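You operate a simulated robot arm through the tools that you are given. There is no shell and no other tool. Be economical: measure what you need, move in short steps, check, and stop when the job is done.

The job below is to be done with a simulated robot arm. You get a single attempt, and the scene is never put back.

Task
Gauge both rings and oil the one that reads green.
Fine: pull the yellow knob to unlock the table first; one drop from the black plunger; both rings stay in their nests.
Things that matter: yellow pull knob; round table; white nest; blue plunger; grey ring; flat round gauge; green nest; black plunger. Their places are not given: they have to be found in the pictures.

Only the result counts: the job must be done as asked and must still hold three seconds after the hand-in. Knocking over, shifting, dropping, spilling or breaking anything else fails it.

Robot
A 6-joint arm with a two-finger parallel gripper, fixed in place. Base frame: the origin is at the foot of the arm, x ahead of it, y to its left, z up. Lengths are in cm, angles in degrees, forces in N, time in s.
Its first joint turns from -66.0 to 66.0 degrees. Payload 2.7 kg.
The TCP is the grasp point between the finger pads, 2.3 cm short of the fingertips. In the tool frame z runs along the fingers and y along their closing line. Largest opening 9.4 cm; finger width 3.8, thickness 1; the body of the gripper, 5.4 by 9.6 cm, starts 3.9 cm behind the TCP.
Orientation is that of the tool frame in the base frame, as a unit quaternion [w, x, y, z]. With the fingers straight down and closing along the base's y, the tool's x points along the base's -x, its y along +y and its z along -z.

Tools
- The arm moves only by the tool send_rows. Its argument "targets" is a list of rows, each a list of 7 numbers: the turn, a rotation vector about the tool's x, y, z in rad, then the shift along the tool's x, y, z in cm, then the opening, from 0 (shut) to 1 (fully open). In form: [[ax, ay, az, dx, dy, dz, fingers], ...]. A call has 1 to 10 rows; each row is the pose to reach, as a shift and turn from the pose commanded when the call began, along the tool's axes at that moment. Rows are played at 5 a second. More than 5 cm and 8.6 degrees between two rows, or a gripper value outside its range, and nothing of the call is played. A pose out of reach is approached as far as the arm can. The call stops where the force on the tool passes 40 N (or 10 N more than at its start, if that is more) or the arm is blocked; 0.2 s more then pass. Each finger travels about 4.5 cm/s and halts on what it meets, pressing with about 43 N; the grip force reading is that of the motor and also rises with nothing between the fingers. The clock runs only during rows and for 0.2 s after the last one: add rows that repeat a pose to give the fingers time. The reply holds the time, the measured pose of the TCP, the force on the tool along the base axes, the opening and the grip force, in the units named above and with some noise.
- Cameras (640 x 400 px; columns grow to the right, rows downward): "scene" is fixed at [7.86, -44.1, 139.43]; the picture's right is [0.71, -0.70, 0.00], its down [-0.46, -0.47, -0.76] and it looks along [0.53, 0.54, -0.66] (base axes); focal length 326 px, centre (320, 200). "wrist" rides on the gripper at [-3.9, 0, -4.4] in the tool frame; the picture's right is [0.00, -1.00, 0.00], its down [0.97, 0.00, -0.24] and it looks along [0.24, 0.00, 0.97] (tool axes); focal length 218 px, centre (320, 200).
- camera(camera): a new picture of that camera. The clock stands still meanwhile.
- measure_at(camera, pixels): there is no depth. For up to 12 entries [column, row, z] of the newest picture of that camera ("zoom" is the newest enlarged one), the place [x, y] in the base frame at which the ray of that pixel passes the height z, good to about 0.2 cm. The clock stands still meanwhile.
- close_up(camera, box): a new picture of the part [left, top, right, bottom] of that camera's present view, enlarged. The clock stands still meanwhile.
- job_done(): hands the job in; it is judged then, once.

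Keep the steps short. Do not move on a guess: measure, check each grasp and each placing, and mend mistakes. In all there are 80 turns and 54 pictures (those below and enlarged ones count). Leave the gripper open and the arm clear of the work at the hand-in unless told otherwise, and finish with a single line.

The tools are called after "Call:" as name(argument=value, ...) on one line, values as JSON. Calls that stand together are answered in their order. send_rows: Moves the arm, as the interface text tells. Its arguments: {"type":"object","properties":{"targets":{"type":"array"}},"required":["targets"]} The other tools are called the same way: camera (camera) takes a picture; measure_at (camera, pixels) gives the place at which the rays of pixels pass given heights; close_up (camera, box) takes an enlarged picture of a part of a camera's view; job_done () hands the job in.

At the start:

```text
time: 0.0
ee_pos: [37.84, 1.63, 114.73]
tool_rot: [-0.001, 0.0, 1.0, 0.0]
wrist_force: [-0.2, -0.6, -0.1]
grip_width: 9.42
gripper_force: 0.2
```

scene: 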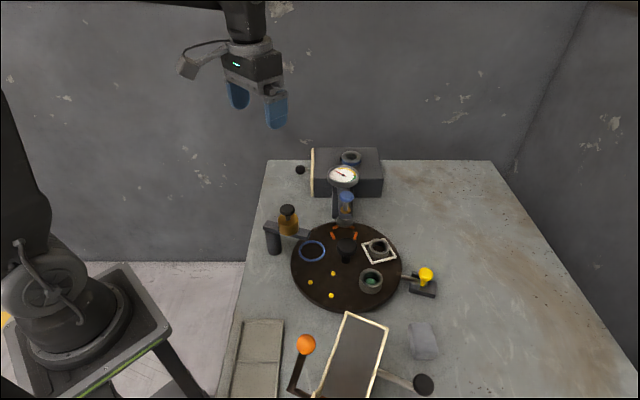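
wrist: 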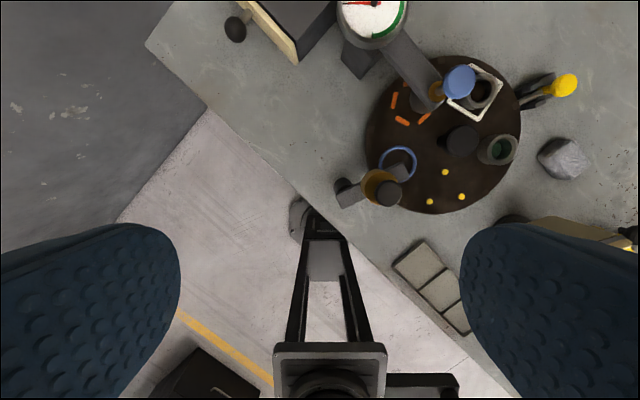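

I see a round table with two nests, gauge, plungers, and a yellow knob. I'll enlarge the pictures first.

Call:
close_up(camera="scene", box=[240, 140, 450, 320])

Call:
close_up(camera="wrist", box=[320, 0, 640, 220])

```text
2.22 times, centred on (345, 230) of scene
```

zoom: 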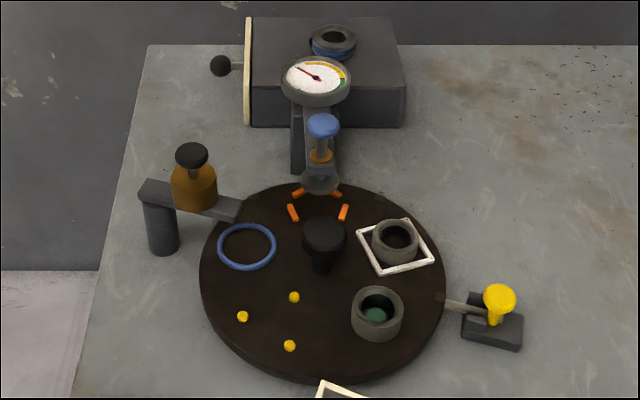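

```text
1.82 times, centred on (480, 110) of wrist
```

zoom: 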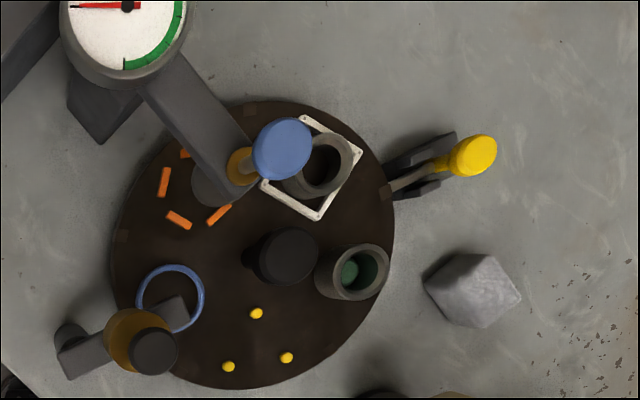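

I'll measure key items from both views at several heights to triangulate: centre knob, blue plunger, black plunger, yellow knob, and table rim.

Call:
measure_at(camera="scene", pixels=[[346.8, 244.4, 24], [346.8, 244.4, 34], [346.5, 196.5, 30], [346.5, 196.5, 45], [287.3, 210, 30], [287.3, 210, 45], [426, 274, 24], [426, 274, 34], [291, 265, 24], [402, 265, 24], [370, 282, 24], [379, 250, 24]])

Call:
measure_at(camera="wrist", pixels=[[462.4, 140.2, 24], [462.4, 140.2, 34], [459, 81, 30], [459, 81, 45], [388, 193, 30], [388, 193, 45], [566, 84, 24], [566, 84, 34], [364, 140, 24], [521, 105, 24], [499, 150, 24], [483, 93, 24]])

```text
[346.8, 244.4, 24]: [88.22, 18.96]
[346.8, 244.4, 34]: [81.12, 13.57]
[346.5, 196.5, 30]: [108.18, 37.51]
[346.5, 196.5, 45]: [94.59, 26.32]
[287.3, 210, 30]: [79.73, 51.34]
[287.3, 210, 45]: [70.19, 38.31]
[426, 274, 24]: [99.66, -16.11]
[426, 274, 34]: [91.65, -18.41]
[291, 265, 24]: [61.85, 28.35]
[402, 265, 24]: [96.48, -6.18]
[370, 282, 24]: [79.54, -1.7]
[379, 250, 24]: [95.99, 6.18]
```

```text
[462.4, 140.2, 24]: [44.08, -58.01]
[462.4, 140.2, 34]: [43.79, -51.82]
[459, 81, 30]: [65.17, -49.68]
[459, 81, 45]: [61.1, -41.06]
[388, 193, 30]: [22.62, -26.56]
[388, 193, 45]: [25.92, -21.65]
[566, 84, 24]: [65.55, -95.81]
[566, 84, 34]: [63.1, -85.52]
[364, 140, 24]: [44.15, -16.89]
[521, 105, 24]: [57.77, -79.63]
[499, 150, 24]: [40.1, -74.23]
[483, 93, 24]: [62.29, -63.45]
```

The rays of the two views only agree at z ≈ 85 (yellow dots ≈ (37.9,-17.4)), not near the stated 22. I'll check that with more points before moving.

Call:
measure_at(camera="scene", pixels=[[333.3, 273.7, 82], [333.3, 273.7, 85], [346.8, 244.4, 88], [346.8, 244.4, 92], [346.5, 196.5, 92], [346.5, 196.5, 100], [287.3, 210, 92], [287.3, 210, 100], [426, 274, 83], [426, 274, 88], [291, 265, 84], [402, 265, 84]])

Call:
measure_at(camera="wrist", pixels=[[445.4, 172.1, 82], [445.4, 172.1, 85], [462.4, 140.2, 88], [462.4, 140.2, 92], [459, 81, 92], [459, 81, 100], [388, 193, 92], [388, 193, 100], [566, 84, 83], [566, 84, 88], [364, 140, 84], [521, 105, 84]])

```text
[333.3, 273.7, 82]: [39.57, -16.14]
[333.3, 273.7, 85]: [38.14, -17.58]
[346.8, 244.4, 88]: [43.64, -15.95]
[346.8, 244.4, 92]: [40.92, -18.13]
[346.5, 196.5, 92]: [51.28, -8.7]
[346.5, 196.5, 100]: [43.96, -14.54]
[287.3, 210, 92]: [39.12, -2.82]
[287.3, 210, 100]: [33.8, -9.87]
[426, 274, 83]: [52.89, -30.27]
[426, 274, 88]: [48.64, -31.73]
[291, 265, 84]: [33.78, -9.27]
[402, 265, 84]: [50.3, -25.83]
```

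```text
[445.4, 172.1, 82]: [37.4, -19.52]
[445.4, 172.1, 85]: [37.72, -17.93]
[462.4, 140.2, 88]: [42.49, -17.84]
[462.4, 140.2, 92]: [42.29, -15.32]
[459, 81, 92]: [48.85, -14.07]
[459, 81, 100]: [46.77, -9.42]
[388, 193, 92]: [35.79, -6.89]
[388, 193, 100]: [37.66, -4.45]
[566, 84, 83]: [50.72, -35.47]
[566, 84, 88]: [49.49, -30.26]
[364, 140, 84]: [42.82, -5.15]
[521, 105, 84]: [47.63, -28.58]
```

Both views agree: table top z≈85, centre knob ≈(42.4,-16.8,89.5), blue plunger ≈(47.6,-11.6,96), black plunger ≈(36.5,-6,96), yellow knob ≈(48.8,-31,88). The stated surface height of 22 doesn't fit, so I'll trust the measurements and go gently. Next, at the same height, I move toward the table centre for a better wrist look.

Call:
send_rows(targets=[[0, 0, 0, -1, -4.5, 0, 1], [0, 0, 0, -2, -9, 0, 1], [0, 0, 0, -3, -13.5, 0, 1], [0, 0, 0, -4, -18, 0, 1], [0, 0, 0, -4, -18, 0, 1]])

Call:
camera(camera="wrist")

Call:
camera(camera="scene")

```text
time: 1.2
ee_pos: [41.75, -16.3, 114.69]
tool_rot: [0.0, 0.0, 1.0, 0.0]
wrist_force: [-0.1, -0.2, 0.0]
grip_width: 9.4
gripper_force: 0.1
```

```text
49 pictures are left
```

wrist: 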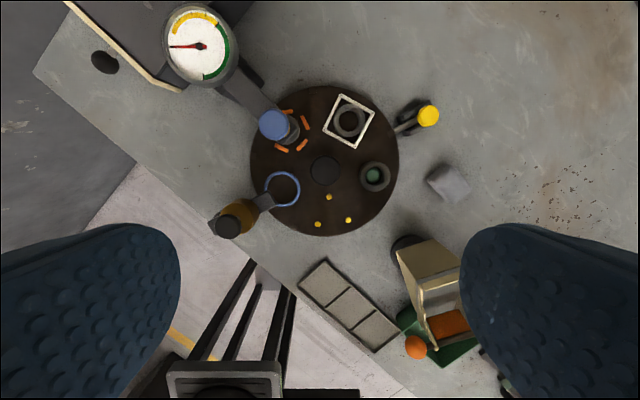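

```text
48 pictures are left
```

scene: 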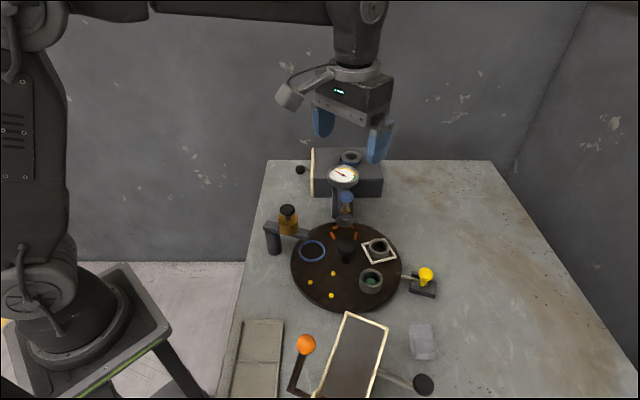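

The arm got there, so reach is fine here. Zooming on the table from this wrist view.

Call:
close_up(camera="wrist", box=[200, 70, 460, 240])

Call:
measure_at(camera="wrist", pixels=[[325, 171, 89.5], [349, 121, 85], [375, 177, 87], [282, 189, 85], [334, 216, 85], [292, 131, 85], [273, 125, 96], [234, 222, 96], [428, 115, 88], [412, 116, 83], [325, 236, 85], [399, 160, 85]])

```text
2.35 times, centred on (330, 155) of wrist
```

zoom: 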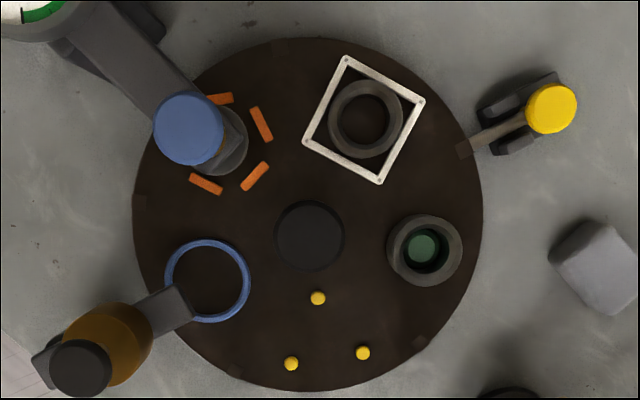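

```text
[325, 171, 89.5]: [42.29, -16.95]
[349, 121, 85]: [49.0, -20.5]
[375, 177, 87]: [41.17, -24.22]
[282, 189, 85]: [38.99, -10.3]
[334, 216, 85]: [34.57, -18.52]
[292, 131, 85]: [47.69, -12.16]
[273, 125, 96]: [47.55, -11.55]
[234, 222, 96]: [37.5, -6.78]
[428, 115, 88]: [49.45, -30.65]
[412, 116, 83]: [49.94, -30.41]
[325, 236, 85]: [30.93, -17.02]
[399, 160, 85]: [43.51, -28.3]
```

Stations sit 72° apart about (42.3,-17): gauge/orange 44°, white -28°, green -100°, dots -172°, oil/blue 116°. The locking pin runs radially at about -64°. I look closer at the yellow knob and the plungers.

Call:
close_up(camera="scene", box=[395, 255, 455, 305])

Call:
close_up(camera="scene", box=[255, 155, 405, 275])

```text
8.00 times, centred on (425, 280) of scene
```

zoom: 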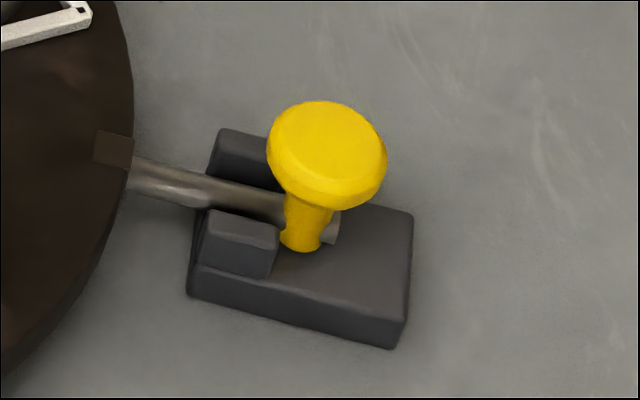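

```text
3.33 times, centred on (330, 215) of scene
```

zoom: 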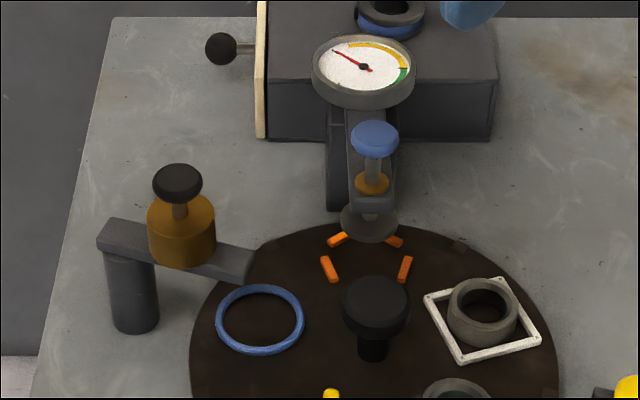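

The yellow knob is a mushroom standing on a rod, and slides outward over its base along direction -64°. I turn the tool by 64° so the fingers close across the pull direction, and move above the knob to z≈97.

Call:
send_rows(targets=[[0, 0, 0.14, -1, -1.9, 2, 1], [0, 0, 0.28, -2, -3.8, 4, 1], [0, 0, 0.42, -3, -5.7, 6, 1], [0, 0, 0.56, -4, -7.6, 8.5, 1], [0, 0, 0.7, -5, -9.5, 11, 1], [0, 0, 0.84, -6, -11.4, 13.5, 1], [0, 0, 0.98, -7, -13.3, 16, 1], [0, 0, 1.117, -7.7, -14.7, 17.7, 1], [0, 0, 1.117, -7.7, -14.7, 17.7, 1]])

Call:
camera(camera="wrist")

Call:
camera(camera="scene")

```text
time: 3.2
ee_pos: [49.54, -31.16, 96.93]
tool_rot: [-0.001, 0.531, 0.847, 0.001]
wrist_force: [-0.6, 0.3, -0.2]
grip_width: 9.4
gripper_force: 0.0
```

```text
44 pictures are left
```

wrist: 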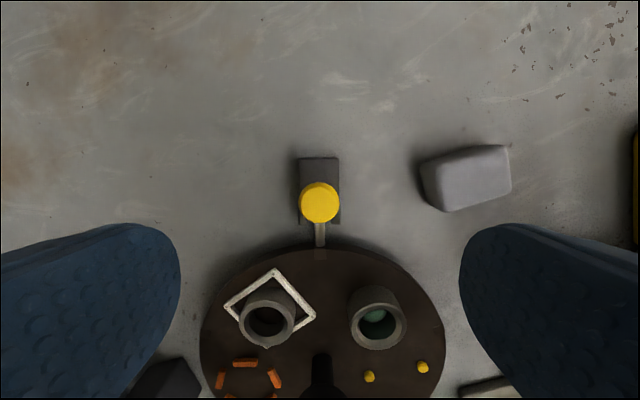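

```text
43 pictures are left
```

scene: 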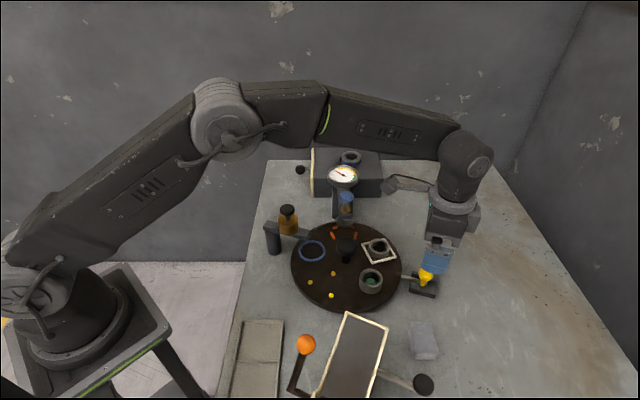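

Well centred (knob at column 319, row 203). Measuring the knob, base, and surface points.

Call:
measure_at(camera="wrist", pixels=[[319, 201, 87], [319, 201, 88], [300, 201, 87], [338, 201, 87], [319, 158, 83], [319, 252, 85], [340, 160, 83], [300, 160, 83]])

Call:
close_up(camera="wrist", box=[260, 140, 380, 270])

Call:
close_up(camera="scene", box=[385, 220, 465, 305])

```text
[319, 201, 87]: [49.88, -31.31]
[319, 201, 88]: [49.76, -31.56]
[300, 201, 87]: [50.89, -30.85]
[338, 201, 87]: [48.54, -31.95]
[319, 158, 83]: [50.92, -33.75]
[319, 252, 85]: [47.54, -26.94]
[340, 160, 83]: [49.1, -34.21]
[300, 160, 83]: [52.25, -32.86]
```

```text
3.08 times, centred on (320, 205) of wrist
```

zoom: 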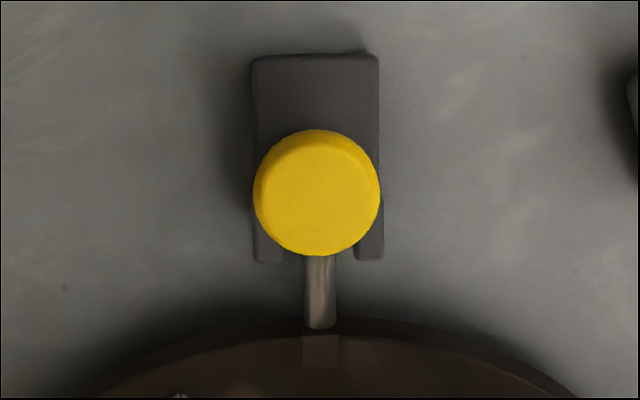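

```text
4.71 times, centred on (425, 262) of scene
```

zoom: 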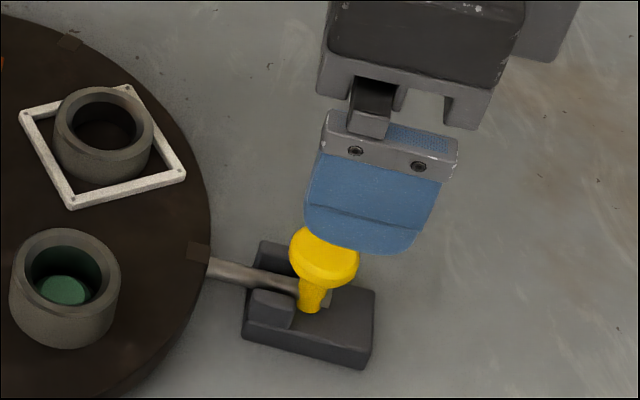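

I lower onto the knob to z≈87.6 with open fingers, then close.

Call:
send_rows(targets=[[0, 0, 0, -0.2, 0, 3.5, 1], [0, 0, 0, -0.2, 0, 7, 1], [0, 0, 0, -0.2, 0, 9.3, 1], [0, 0, 0, -0.2, 0, 9.3, 1]])

Call:
close_up(camera="scene", box=[385, 220, 465, 305])

```text
time: 4.2
ee_pos: [49.72, -31.32, 87.57]
tool_rot: [0.0, 0.53, 0.848, -0.001]
wrist_force: [0.2, 0.1, 1.0]
grip_width: 9.42
gripper_force: 0.1
```

```text
4.71 times, centred on (425, 262) of scene
```

zoom: 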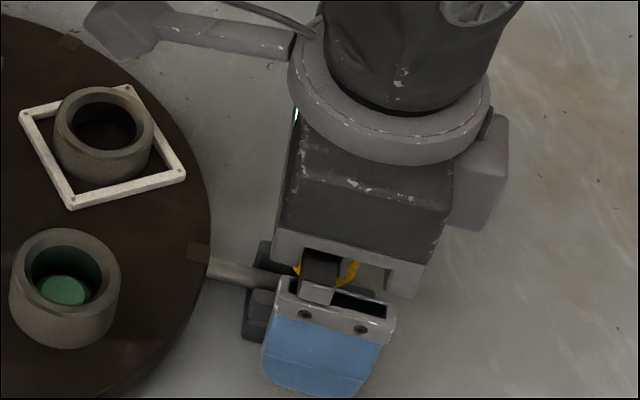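

Clear of contact. I close on the cap.

Call:
send_rows(targets=[[0, 0, 0, 0, 0, 0, 0.15], [0, 0, 0, 0, 0, 0, 0.15], [0, 0, 0, 0, 0, 0, 0.15], [0, 0, 0, 0, 0, 0, 0.15], [0, 0, 0, 0, 0, 0, 0.15], [0, 0, 0, 0, 0, 0, 0.15]])

```text
time: 5.6
ee_pos: [49.81, -31.23, 87.61]
tool_rot: [0.0, 0.529, 0.848, 0.0]
wrist_force: [0.5, 0.2, -0.3]
grip_width: 2.72
gripper_force: 45.2
```

Held at 2.72 cm with 45 N. Now I pull outward (tool -x) in small steps to 2 cm.

Call:
send_rows(targets=[[0, 0, 0, -0.4, 0, 0, 0.15], [0, 0, 0, -0.8, 0, 0, 0.15], [0, 0, 0, -1.2, 0, 0, 0.15], [0, 0, 0, -1.6, 0, 0, 0.15], [0, 0, 0, -2.0, 0, 0, 0.15], [0, 0, 0, -2.0, 0, 0, 0.15]])

Call:
close_up(camera="wrist", box=[220, 200, 420, 400])

Call:
close_up(camera="scene", box=[385, 220, 465, 305])

```text
time: 7.0
ee_pos: [50.44, -32.71, 87.58]
tool_rot: [-0.004, 0.529, 0.849, 0.001]
wrist_force: [-13.5, 33.0, 8.0]
grip_width: 2.72
gripper_force: 44.9
```

```text
2.00 times, centred on (320, 300) of wrist
```

zoom: 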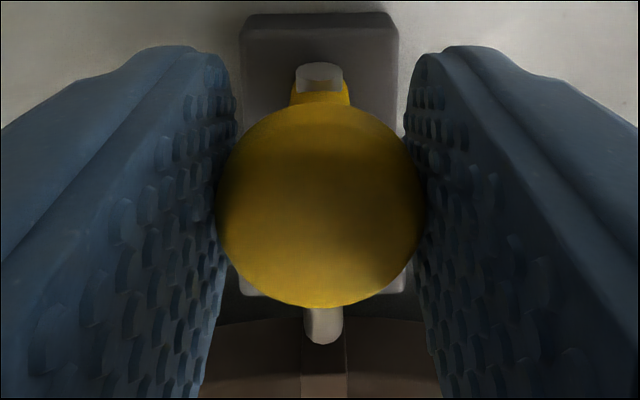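

```text
4.71 times, centred on (425, 262) of scene
```

zoom: 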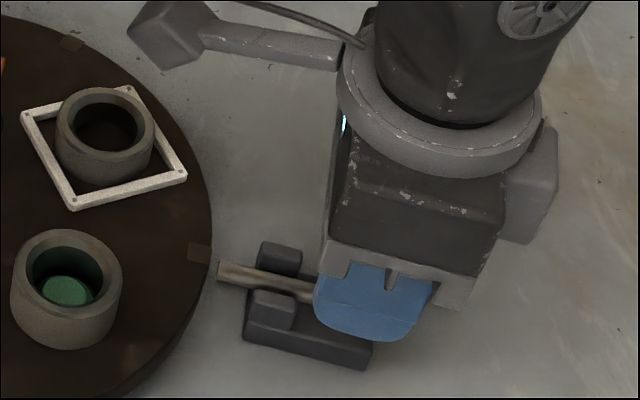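

The knob moved 1.6 cm to its stop (36 N) and the rod is out of the notch. I ease back to take the load off, then open.

Call:
send_rows(targets=[[0, 0, 0, 0.3, 0, 0, 0.15], [0, 0, 0, 0.35, 0, 0, 0.15]])

Call:
send_rows(targets=[[0, 0, 0, 0, 0, 0, 0.6], [0, 0, 0, 0, 0, 0, 0.6], [0, 0, 0, 0, 0, 0, 0.6], [0, 0, 0, 0, 0, -4, 0.6], [0, 0, 0, 0, 0, -8, 0.6], [0, 0, 0, 0, 0, -11, 0.6]])

Call:
close_up(camera="wrist", box=[160, 140, 480, 340])

```text
time: 7.6
ee_pos: [50.36, -32.79, 87.61]
tool_rot: [-0.001, 0.53, 0.848, 0.0]
wrist_force: [3.1, 11.7, -9.5]
grip_width: 2.71
gripper_force: 45.5
```

```text
time: 9.0
ee_pos: [50.72, -32.43, 98.66]
tool_rot: [0.0, 0.53, 0.848, 0.0]
wrist_force: [-0.2, 0.8, 0.5]
grip_width: 5.64
gripper_force: 0.1
```

```text
2.00 times, centred on (320, 240) of wrist
```

zoom: 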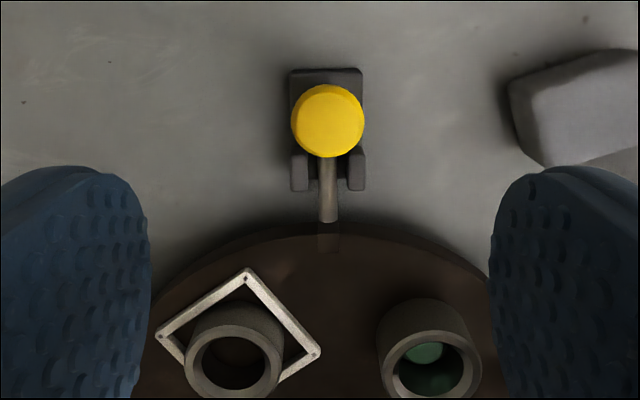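

The knob stays pulled out, table unlocked. Next: go over the centre knob at z≈105, turning the tool so that its side stalk (seen on the tool +x side) stays away from the two plungers.

Call:
send_rows(targets=[[0, 0, -0.128, 2.9, -0.1, -3, 0.6], [0, 0, -0.256, 5.8, -0.25, -6, 0.6], [0, 0, -0.384, 8.7, -0.4, -6.3, 0.6], [0, 0, -0.512, 11.6, -0.5, -6.3, 0.6], [0, 0, -0.64, 14.5, -0.65, -6.3, 0.6], [0, 0, -0.768, 17.5, -0.77, -6.3, 0.6], [0, 0, -0.768, 17.5, -0.77, -6.3, 0.6]])

Call:
camera(camera="wrist")

Call:
camera(camera="scene")

```text
time: 10.6
ee_pos: [41.99, -17.13, 105.04]
tool_rot: [0.0, 0.172, 0.985, 0.001]
wrist_force: [-0.7, 0.3, -0.4]
grip_width: 5.62
gripper_force: 0.2
```

```text
36 pictures are left
```

wrist: 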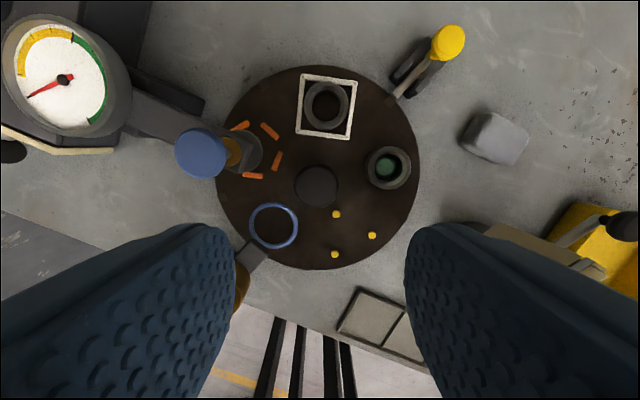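

```text
35 pictures are left
```

scene: 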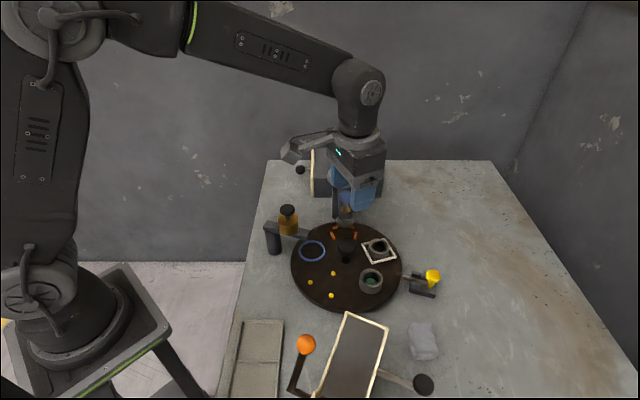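

I measure the knob top, rim points, gauge and plunger tops from here.

Call:
measure_at(camera="wrist", pixels=[[317, 185, 89.5], [317, 185, 88.5], [215, 168, 85], [420, 170, 85], [318, 66, 85], [318, 270, 85], [200, 153, 96], [200, 153, 97], [64, 78, 98], [64, 78, 102], [296, 185, 89.5], [338, 185, 89.5]])

Call:
measure_at(camera="scene", pixels=[[346.8, 244.4, 88.5], [346.8, 244.4, 90.5], [342, 174, 98], [342, 174, 102], [346.5, 196.5, 96], [346.5, 196.5, 98], [287.3, 210, 95], [287.3, 210, 97]])

```text
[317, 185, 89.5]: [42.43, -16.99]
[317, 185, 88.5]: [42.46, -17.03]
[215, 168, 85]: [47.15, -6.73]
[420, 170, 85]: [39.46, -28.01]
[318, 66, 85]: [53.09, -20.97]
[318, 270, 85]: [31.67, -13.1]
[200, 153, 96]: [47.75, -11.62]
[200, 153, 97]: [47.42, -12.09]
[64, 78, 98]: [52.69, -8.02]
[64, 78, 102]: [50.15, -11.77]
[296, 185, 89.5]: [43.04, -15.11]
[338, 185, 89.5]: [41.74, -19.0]
```

```text
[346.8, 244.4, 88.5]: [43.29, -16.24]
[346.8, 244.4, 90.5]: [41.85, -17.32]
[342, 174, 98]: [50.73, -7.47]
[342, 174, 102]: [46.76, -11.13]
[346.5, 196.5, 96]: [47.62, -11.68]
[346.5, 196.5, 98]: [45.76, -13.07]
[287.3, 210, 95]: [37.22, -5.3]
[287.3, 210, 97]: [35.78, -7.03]
```

Knob top ≈89.8 at (42.42,-17.0), Ø≈4.1; blue plunger top 96 at (47.65,-11.65), only ~6 cm from the axis on its inner side. So I keep the narrow side of the hand facing it: tool angle 190°→262°. First turn 30° at height, recentre, and descend to z≈95 for a check.

Call:
send_rows(targets=[[0, 0, -0.131, -0.1, 0.1, 0, 0.65], [0, 0, -0.262, -0.2, 0.15, 0, 0.65], [0, 0, -0.393, -0.33, 0.2, 0, 0.65], [0, 0, -0.524, -0.33, 0.2, 0, 0.65], [0, 0, -0.524, -0.33, 0.2, 4, 0.65], [0, 0, -0.524, -0.33, 0.2, 8, 0.65], [0, 0, -0.524, -0.33, 0.2, 10, 0.65], [0, 0, -0.524, -0.33, 0.2, 10, 0.65]])

Call:
camera(camera="wrist")

Call:
close_up(camera="scene", box=[250, 120, 450, 300])

```text
time: 12.4
ee_pos: [42.41, -17.23, 95.06]
tool_rot: [0.0, -0.087, 0.996, 0.001]
wrist_force: [-0.2, 0.7, -0.3]
grip_width: 6.1
gripper_force: 0.0
```

```text
34 pictures are left
```

wrist: 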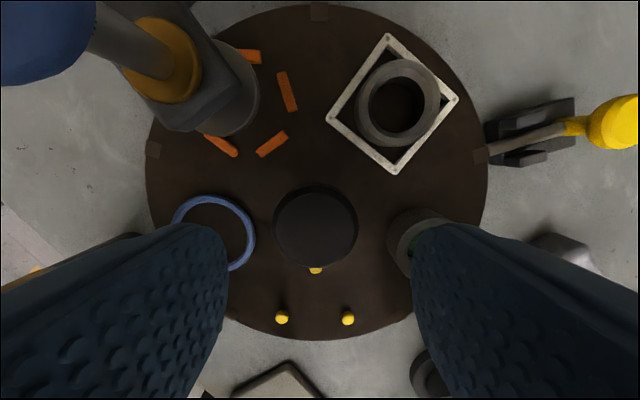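

```text
2.22 times, centred on (350, 210) of scene
```

zoom: 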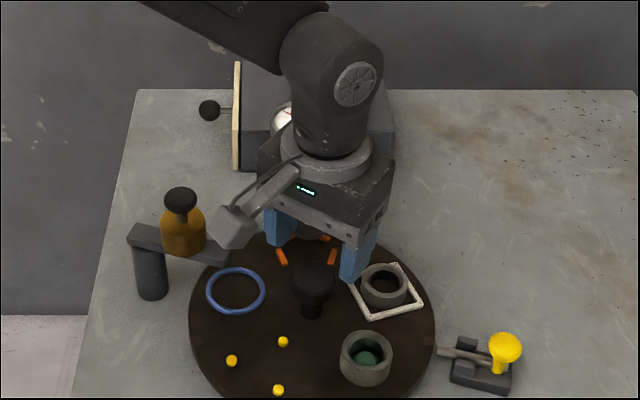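

Clearances look good; knob at (316,228), slightly to +y. I shift 0.2, lower to z≈89.9 and close.

Call:
send_rows(targets=[[0, 0, 0, 0, 0.2, 2.5, 0.65], [0, 0, 0, 0, 0.2, 5.2, 0.65], [0, 0, 0, 0, 0.2, 5.2, 0.65], [0, 0, 0, 0, 0.2, 5.2, 0.3], [0, 0, 0, 0, 0.2, 5.2, 0.3], [0, 0, 0, 0, 0.2, 5.2, 0.3], [0, 0, 0, 0, 0.2, 5.2, 0.3]])

```text
time: 14.0
ee_pos: [42.38, -16.98, 89.67]
tool_rot: [-0.001, -0.088, 0.996, 0.0]
wrist_force: [-2.8, 17.3, -1.9]
grip_width: 4.15
gripper_force: 45.5
```

Gripped (4.15 cm) but 17 N sideways; the knob is slightly further to +y. I shift 0.18 cm to relieve that.

Call:
send_rows(targets=[[0, 0, 0, 0, 0.18, 0, 0.3], [0, 0, 0, 0, 0.18, 0, 0.3]])

```text
time: 14.6
ee_pos: [42.45, -16.93, 89.66]
tool_rot: [-0.001, -0.088, 0.996, 0.0]
wrist_force: [4.3, 7.6, -11.2]
grip_width: 4.15
gripper_force: 45.0
```

Better. Now I turn the knob 72° counter-clockwise (tool z -1.257 rad), bringing the white nest to the gauge.

Call:
send_rows(targets=[[0, 0, -0.14, 0, 0, 0, 0.3], [0, 0, -0.28, 0, 0, 0, 0.3], [0, 0, -0.42, 0, 0, 0, 0.3], [0, 0, -0.56, 0, 0, 0, 0.3], [0, 0, -0.7, 0, 0, 0, 0.3], [0, 0, -0.84, 0, 0, 0, 0.3], [0, 0, -0.98, 0, 0, 0, 0.3], [0, 0, -1.12, 0, 0, 0, 0.3], [0, 0, -1.257, 0, 0, 0, 0.3], [0, 0, -1.257, 0, 0, 0, 0.3]])

Call:
close_up(camera="scene", box=[250, 120, 450, 320])

```text
time: 16.8
ee_pos: [42.35, -17.03, 89.85]
tool_rot: [0.002, -0.658, 0.753, -0.001]
wrist_force: [14.0, -22.4, -22.6]
grip_width: 4.16
gripper_force: 45.4
```

```text
2.00 times, centred on (350, 220) of scene
```

zoom: 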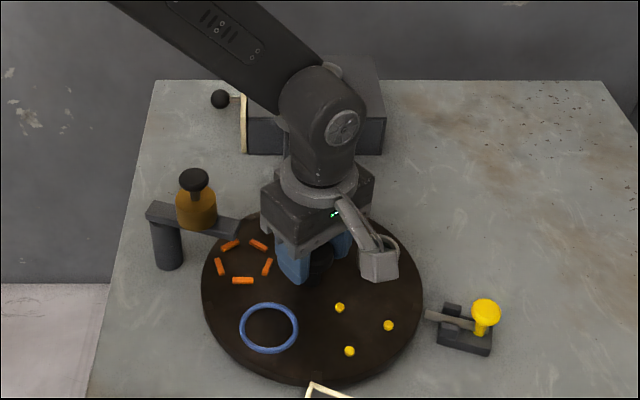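

The table turned. I open and rise to check alignment.

Call:
send_rows(targets=[[0, 0, 0, 0, 0, 0, 0.62], [0, 0, 0, 0, 0, 0, 0.62], [0, 0, 0, 0, 0, 0, 0.62], [0, 0, 0, 0, 0, -4, 0.62], [0, 0, 0, 0, 0, -8, 0.62], [0, 0, 0, 0, 0, -12, 0.62], [0, 0, 0, 0, 0, -16, 0.62]])

Call:
camera(camera="wrist")

```text
time: 18.4
ee_pos: [42.35, -16.75, 106.02]
tool_rot: [0.0, -0.657, 0.754, 0.001]
wrist_force: [-0.6, -0.2, 0.1]
grip_width: 5.83
gripper_force: 0.1
```

```text
31 pictures are left
```

wrist: 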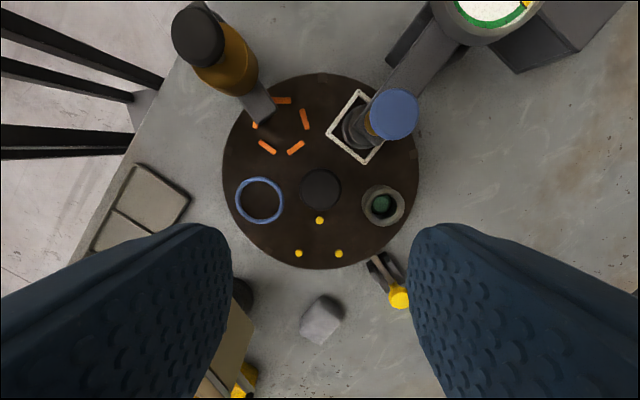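

Call:
measure_at(camera="wrist", pixels=[[260, 200, 85.2], [319, 220, 85.3], [299, 253, 85.3], [339, 253, 85.3], [361, 91, 85.2], [329, 135, 85.2], [364, 164, 85.2], [383, 205, 87.3], [320, 189, 89.8], [222, 172, 85], [419, 172, 85]])

Call:
close_up(camera="wrist", box=[210, 60, 430, 320])

```text
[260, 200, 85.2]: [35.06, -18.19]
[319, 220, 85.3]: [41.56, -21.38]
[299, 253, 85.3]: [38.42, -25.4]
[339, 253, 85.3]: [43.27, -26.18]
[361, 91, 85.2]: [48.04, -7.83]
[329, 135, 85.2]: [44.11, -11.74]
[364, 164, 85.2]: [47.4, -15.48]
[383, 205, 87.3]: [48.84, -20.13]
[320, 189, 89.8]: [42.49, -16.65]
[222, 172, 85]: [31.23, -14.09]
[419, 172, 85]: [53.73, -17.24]
```

```text
1.54 times, centred on (320, 190) of wrist
```

zoom: 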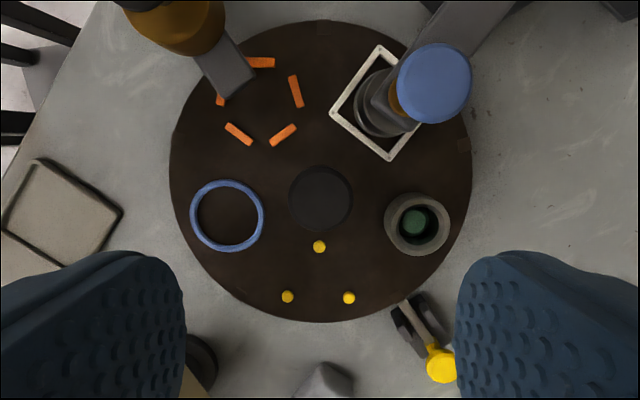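

White nest centre from its corners: (47.72,-11.66), right under the blue plunger (47.65,-11.65). Now I move above the plunger with shut fingers, yawed so the gauge dial should stay in the wrist view.

Call:
send_rows(targets=[[0, 0, -0.12, -2.0, -1.6, 0, 0], [0, 0, -0.24, -4.0, -3.2, 0, 0], [0, 0, -0.24, -5.77, -4.56, 0, 0], [0, 0, -0.24, -5.77, -4.56, 2.5, 0], [0, 0, -0.24, -5.77, -4.56, 5.3, 0], [0, 0, -0.24, -5.77, -4.56, 5.3, 0]])

Call:
camera(camera="wrist")

Call:
close_up(camera="scene", box=[270, 120, 430, 280])

```text
time: 19.8
ee_pos: [47.54, -11.86, 100.51]
tool_rot: [-0.001, 0.742, -0.671, 0.001]
wrist_force: [1.4, 0.0, 0.2]
grip_width: 0.0
gripper_force: 42.0
```

```text
29 pictures are left
```

wrist: 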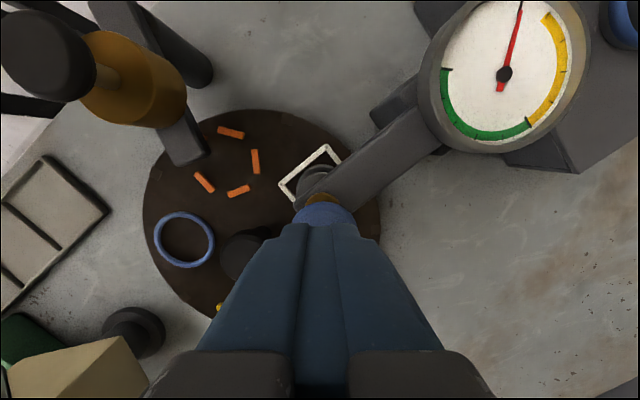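

```text
2.50 times, centred on (350, 200) of scene
```

zoom: 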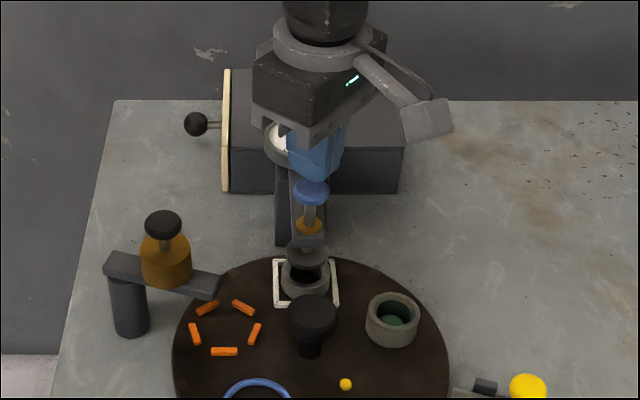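

Dial is visible. I press down gently: 2 cm to contact, then a further 1 cm in small steps.

Call:
send_rows(targets=[[0, 0, 0, 0, 0.15, 1.5, 0], [0, 0, 0, 0, 0.15, 2.1, 0], [0, 0, 0, 0, 0.15, 2.5, 0], [0, 0, 0, 0, 0.15, 2.9, 0], [0, 0, 0, 0, 0.15, 3.2, 0], [0, 0, 0, 0, 0.15, 3.2, 0]])

Call:
camera(camera="wrist")

```text
time: 21.2
ee_pos: [47.45, -11.79, 97.34]
tool_rot: [0.0, 0.742, -0.671, 0.0]
wrist_force: [-1.7, 2.6, 2.3]
grip_width: 0.0
gripper_force: 42.4
```

```text
27 pictures are left
```

wrist: 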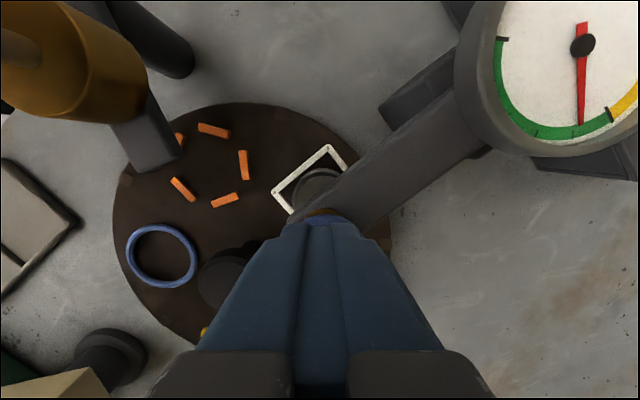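

Needle now at the green zone but force is only ~2 N, so the plunger may not have bottomed. I press on in 0.15 cm steps.

Call:
send_rows(targets=[[0, 0, 0, 0, 0, 0.15, 0], [0, 0, 0, 0, 0, 0.3, 0], [0, 0, 0, 0, 0, 0.45, 0], [0, 0, 0, 0, 0, 0.45, 0]])

Call:
camera(camera="wrist")

```text
time: 22.2
ee_pos: [47.48, -11.84, 96.91]
tool_rot: [-0.001, 0.742, -0.67, 0.001]
wrist_force: [2.6, 0.3, 2.0]
grip_width: 0.0
gripper_force: 42.6
```

```text
26 pictures are left
```

wrist: 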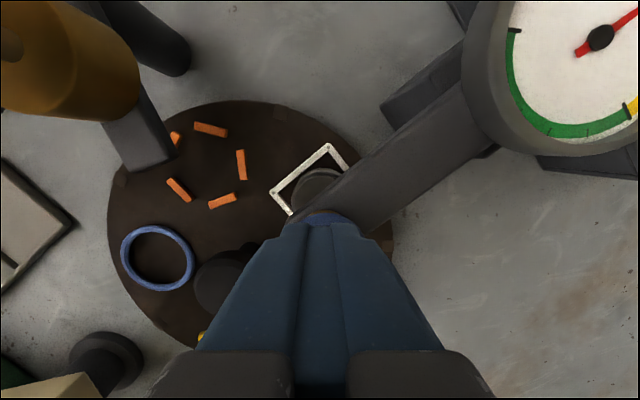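

The needle now points up-right, toward the yellow zone; it was at green before. It may be settling, so I wait without moving and look again.

Call:
send_rows(targets=[[0, 0, 0, 0, 0, 0, 0], [0, 0, 0, 0, 0, 0, 0], [0, 0, 0, 0, 0, 0, 0], [0, 0, 0, 0, 0, 0, 0], [0, 0, 0, 0, 0, 0, 0]])

Call:
camera(camera="wrist")

```text
time: 23.4
ee_pos: [47.48, -11.9, 96.89]
tool_rot: [0.0, 0.742, -0.671, 0.0]
wrist_force: [1.1, -2.1, 3.8]
grip_width: 0.0
gripper_force: 42.6
```

```text
25 pictures are left
```

wrist: 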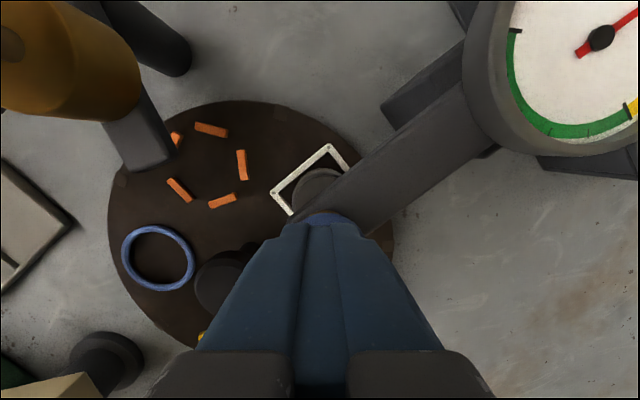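

Steady at the yellow zone at this depth. Force is still only ~3 N; I keep pressing by small steps to find the stop.

Call:
send_rows(targets=[[0, 0, 0, 0, 0, 0.15, 0], [0, 0, 0, 0, 0, 0.3, 0], [0, 0, 0, 0, 0, 0.3, 0]])

Call:
camera(camera="wrist")

Call:
close_up(camera="scene", box=[300, 160, 400, 260])

```text
time: 24.2
ee_pos: [47.45, -11.78, 96.96]
tool_rot: [0.0, 0.742, -0.67, 0.002]
wrist_force: [-12.3, 0.1, 33.3]
grip_width: 0.0
gripper_force: 42.5
```

```text
24 pictures are left
```

wrist: 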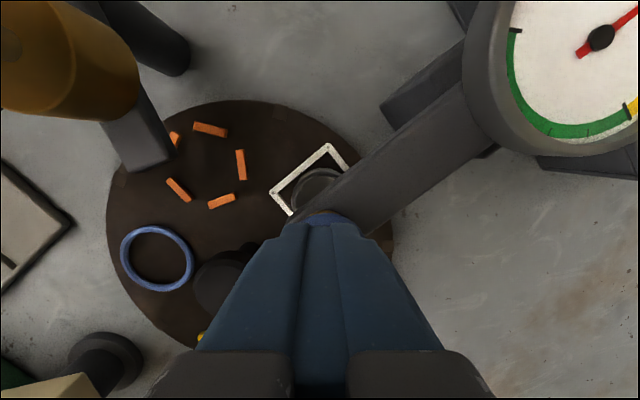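

```text
4.00 times, centred on (350, 210) of scene
```

zoom: 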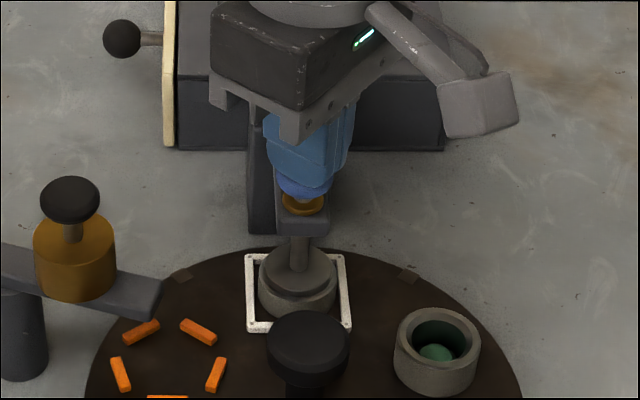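

Bottomed at 33 N; the probe sits on the ring and the needle stays in yellow: white-nest ring reads yellow. I lift off, then return over the centre knob for the next 72°, with tool angle back to 190°.

Call:
send_rows(targets=[[0, 0, 0, 0, 0, -2, 0], [0, 0, 0, 0, 0, -5, 0], [0, 0, 0, 0, 0, -9, 0], [0, 0, 0, 0, 0, -9.3, 0]])

Call:
camera(camera="wrist")

```text
time: 25.2
ee_pos: [47.56, -11.74, 105.93]
tool_rot: [0.001, 0.742, -0.67, 0.0]
wrist_force: [-0.4, -1.1, 0.2]
grip_width: 0.0
gripper_force: 42.2
```

```text
22 pictures are left
```

wrist: 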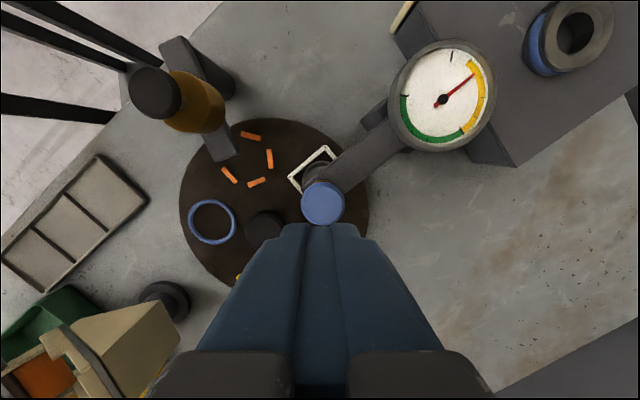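

The gauge holds its reading: clearly yellow. Now back over the centre knob, yawing back by 80°.

Call:
send_rows(targets=[[0, 0, 0.14, 1, 1.2, 0, 0.3], [0, 0, 0.28, 2, 2.4, 0, 0.6], [0, 0, 0.42, 3, 3.6, 0, 0.65], [0, 0, 0.56, 4, 4.8, 0, 0.65], [0, 0, 0.7, 4.66, 5.64, 0, 0.65], [0, 0, 0.84, 4.66, 5.64, 0, 0.65], [0, 0, 0.98, 4.66, 5.64, 0, 0.65], [0, 0, 1.12, 4.66, 5.64, 0, 0.65], [0, 0, 1.26, 4.66, 5.64, 0, 0.65], [0, 0, 1.4, 4.66, 5.64, 0, 0.65]])

Call:
send_rows(targets=[[0, 0, 0, 0, 0, 4, 0.65], [0, 0, 0, 0, 0, 8, 0.65], [0, 0, 0, 0, 0, 10, 0.65], [0, 0, 0, 0, 0, 10, 0.65]])

Call:
camera(camera="wrist")

```text
time: 27.4
ee_pos: [42.29, -17.01, 105.82]
tool_rot: [-0.001, -0.136, 0.991, 0.0]
wrist_force: [-0.5, -0.3, -0.4]
grip_width: 6.12
gripper_force: 0.1
```

```text
time: 28.4
ee_pos: [42.41, -17.14, 95.81]
tool_rot: [-0.001, -0.136, 0.991, 0.0]
wrist_force: [0.6, -0.4, -0.3]
grip_width: 6.09
gripper_force: 0.1
```

```text
21 pictures are left
```

wrist: 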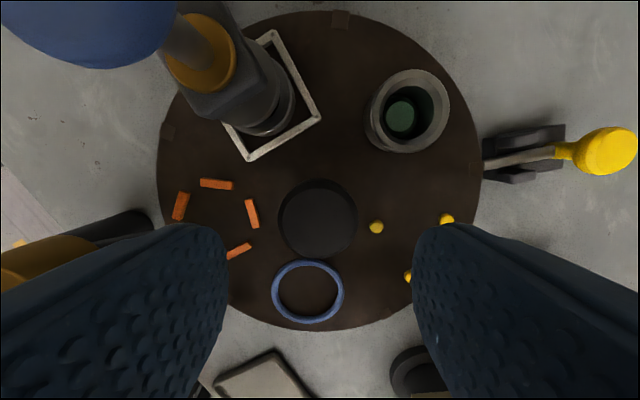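

Aligned (knob at col 317). I lower, close and turn. First lower and close.

Call:
send_rows(targets=[[0, 0, 0, 0, 0.2, 3, 0.65], [0, 0, 0, 0, 0.2, 6.0, 0.65], [0, 0, 0, 0, 0.2, 6.0, 0.65], [0, 0, 0, 0, 0.2, 6.0, 0.3], [0, 0, 0, 0, 0.2, 6.0, 0.3], [0, 0, 0, 0, 0.2, 6.0, 0.3], [0, 0, 0, 0, 0.2, 6.0, 0.3]])

```text
time: 30.0
ee_pos: [42.44, -16.85, 89.87]
tool_rot: [0.001, -0.135, 0.991, 0.0]
wrist_force: [5.8, -22.0, -10.8]
grip_width: 4.13
gripper_force: 44.3
```

Side load -22 N in y; I shift back 0.2 and then turn 72°.

Call:
send_rows(targets=[[0, 0, 0, 0, -0.2, 0, 0.3], [0, 0, 0, 0, -0.2, 0, 0.3]])

Call:
send_rows(targets=[[0, 0, -0.14, 0, 0, 0, 0.3], [0, 0, -0.28, 0, 0, 0, 0.3], [0, 0, -0.42, 0, 0, 0, 0.3], [0, 0, -0.56, 0, 0, 0, 0.3], [0, 0, -0.7, 0, 0, 0, 0.3], [0, 0, -0.84, 0, 0, 0, 0.3], [0, 0, -0.98, 0, 0, 0, 0.3], [0, 0, -1.12, 0, 0, 0, 0.3], [0, 0, -1.257, 0, 0, 0, 0.3], [0, 0, -1.257, 0, 0, 0, 0.3]])

```text
time: 30.6
ee_pos: [42.36, -16.92, 89.81]
tool_rot: [0.0, -0.136, 0.991, 0.001]
wrist_force: [-1.2, -10.1, -5.8]
grip_width: 4.1
gripper_force: 44.9
```

```text
time: 32.8
ee_pos: [42.48, -16.92, 89.84]
tool_rot: [-0.001, -0.693, 0.721, 0.0]
wrist_force: [14.9, -3.1, -29.6]
grip_width: 4.11
gripper_force: 45.3
```

Turned the full 72°. Open, rise and check alignment.

Call:
send_rows(targets=[[0, 0, 0, 0, 0, 0, 0.62], [0, 0, 0, 0, 0, 0, 0.62], [0, 0, 0, 0, 0, 0, 0.62], [0, 0, 0, 0, 0, -4, 0.62], [0, 0, 0, 0, 0, -8, 0.62], [0, 0, 0, 0, 0, -12, 0.62], [0, 0, 0, 0, 0, -16, 0.62]])

Call:
camera(camera="wrist")

```text
time: 34.4
ee_pos: [42.42, -16.88, 106.02]
tool_rot: [0.0, -0.692, 0.722, 0.0]
wrist_force: [0.1, 0.7, -0.7]
grip_width: 5.83
gripper_force: 0.0
```

```text
20 pictures are left
```

wrist: 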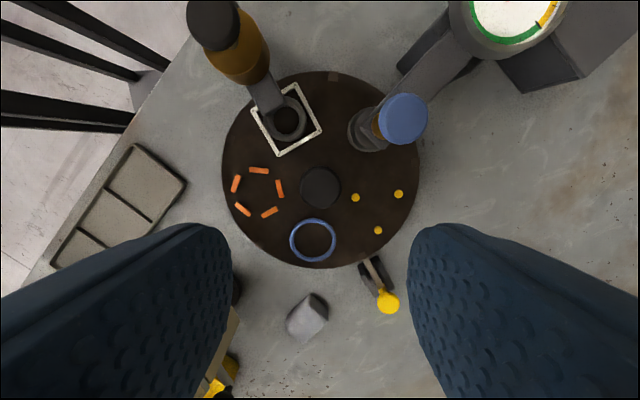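

Call:
measure_at(camera="wrist", pixels=[[293, 84, 85.2], [277, 156, 85.2], [321, 131, 85.2], [312, 240, 85.2], [289, 119, 87.3], [362, 130, 87.3], [356, 198, 85.3], [399, 194, 85.3], [378, 230, 85.3]])

Call:
close_up(camera="wrist", box=[210, 60, 430, 320])

```text
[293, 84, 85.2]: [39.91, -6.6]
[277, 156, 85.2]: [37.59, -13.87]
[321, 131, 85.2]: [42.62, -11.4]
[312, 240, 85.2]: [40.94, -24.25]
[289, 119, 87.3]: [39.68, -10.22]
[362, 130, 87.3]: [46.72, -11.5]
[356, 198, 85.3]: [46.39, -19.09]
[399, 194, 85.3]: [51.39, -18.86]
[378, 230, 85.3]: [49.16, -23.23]
```

```text
1.54 times, centred on (320, 190) of wrist
```

zoom: 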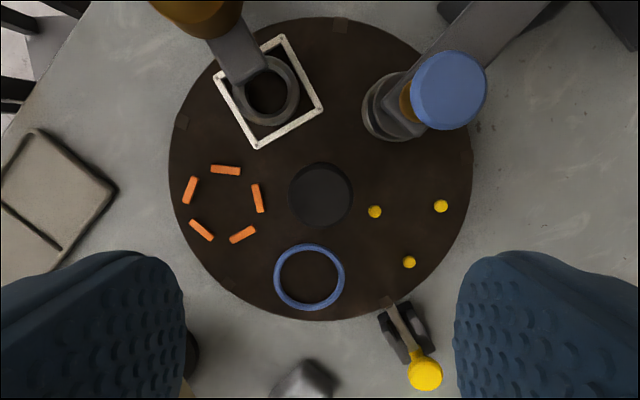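

Aligned within about 1°, and the notch sits at the pin tip. Now over the blue plunger with shut fingers again.

Call:
send_rows(targets=[[0, 0, -0.14, -2.5, -2.5, 0, 0], [0, 0, -0.14, -5.39, -4.96, 0, 0], [0, 0, -0.14, -5.39, -4.96, 0, 0], [0, 0, -0.14, -5.39, -4.96, 3, 0], [0, 0, -0.14, -5.39, -4.96, 5.5, 0], [0, 0, -0.14, -5.39, -4.96, 5.5, 0]])

Call:
send_rows(targets=[[0, 0, 0, 0, 0, 1.5, 0], [0, 0, 0, 0, 0, 2.2, 0], [0, 0, 0, 0, 0, 2.7, 0], [0, 0, 0, 0, 0, 3.1, 0], [0, 0, 0, 0, 0, 3.4, 0], [0, 0, 0, 0, 0, 3.6, 0], [0, 0, 0, 0, 0, 3.75, 0], [0, 0, 0, 0, 0, 3.9, 0], [0, 0, 0, 0, 0, 3.9, 0]])

Call:
camera(camera="wrist")

```text
time: 35.8
ee_pos: [47.49, -11.92, 100.21]
tool_rot: [0.0, 0.741, -0.672, 0.0]
wrist_force: [1.0, -0.6, 0.4]
grip_width: 0.0
gripper_force: 42.5
```

```text
time: 37.2
ee_pos: [47.62, -11.89, 97.42]
tool_rot: [-0.001, 0.742, -0.671, 0.003]
wrist_force: [-2.0, 0.3, 5.8]
grip_width: 0.0
gripper_force: 42.7
stopped in row 6: the force on the tool passed its limit (the readings are from after the stop); the commanded pose is now the measured one
```

```text
18 pictures are left
```

wrist: 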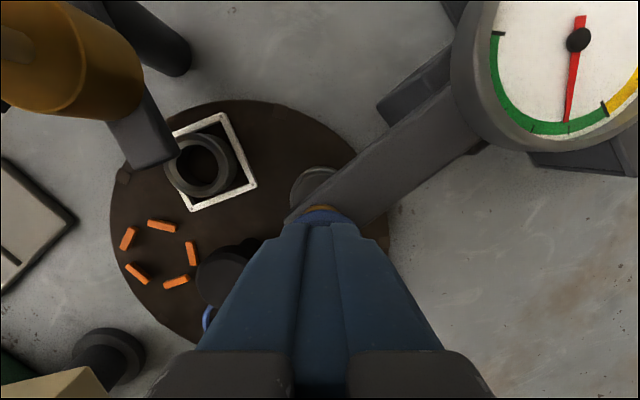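

Stopped by force at z 97.4 – the probe bottomed higher and the needle is in green. I lift and confirm the held reading.

Call:
send_rows(targets=[[0, 0, 0, 0, 0, -2, 0], [0, 0, 0, 0, 0, -5, 0], [0, 0, 0, 0, 0, -8.5, 0], [0, 0, 0, 0, 0, -8.5, 0]])

Call:
camera(camera="wrist")

```text
time: 38.2
ee_pos: [47.56, -11.93, 105.76]
tool_rot: [-0.001, 0.742, -0.671, 0.003]
wrist_force: [0.2, 1.1, -0.8]
grip_width: 0.01
gripper_force: 41.8
```

```text
17 pictures are left
```

wrist: 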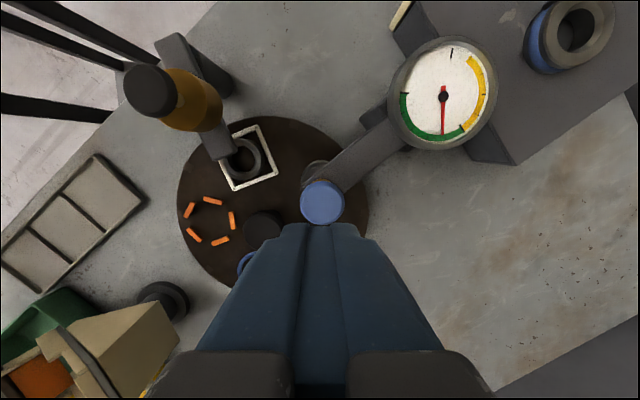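

Held reading: green for the green-nest ring. Now one more 72° to bring it under the oiler. Back over the centre knob, yaw back.

Call:
send_rows(targets=[[0, 0, 0.14, 1, 1.2, 0, 0.3], [0, 0, 0.28, 2, 2.4, 0, 0.6], [0, 0, 0.42, 3, 3.6, 0, 0.65], [0, 0, 0.56, 4, 4.8, 0, 0.65], [0, 0, 0.7, 4.48, 5.62, 0, 0.65], [0, 0, 0.84, 4.48, 5.62, 0, 0.65], [0, 0, 0.98, 4.48, 5.62, 0, 0.65], [0, 0, 1.12, 4.48, 5.62, 0, 0.65], [0, 0, 1.26, 4.48, 5.62, 0, 0.65], [0, 0, 1.4, 4.48, 5.62, 0, 0.65]])

Call:
send_rows(targets=[[0, 0, 0, 0, 0, 4, 0.65], [0, 0, 0, 0, 0, 8, 0.65], [0, 0, 0, 0, 0, 10, 0.65], [0, 0, 0, 0, 0, 10, 0.65]])

Call:
camera(camera="wrist")

```text
time: 40.4
ee_pos: [42.47, -16.96, 105.83]
tool_rot: [0.003, -0.134, 0.991, -0.001]
wrist_force: [0.6, -0.4, 0.0]
grip_width: 6.1
gripper_force: 0.1
```

```text
time: 41.4
ee_pos: [42.67, -17.0, 95.76]
tool_rot: [0.003, -0.135, 0.991, -0.002]
wrist_force: [1.0, 1.0, -0.3]
grip_width: 6.12
gripper_force: 0.1
```

```text
16 pictures are left
```

wrist: 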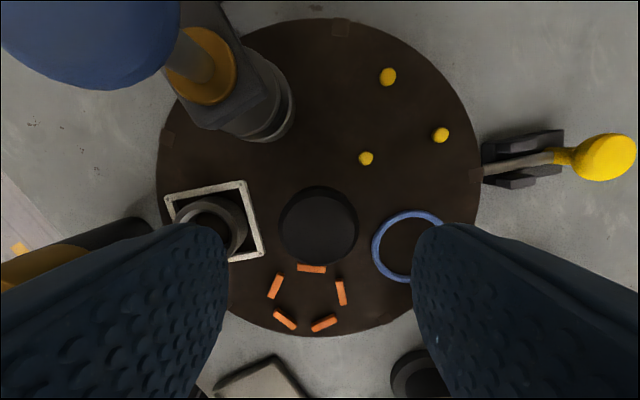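

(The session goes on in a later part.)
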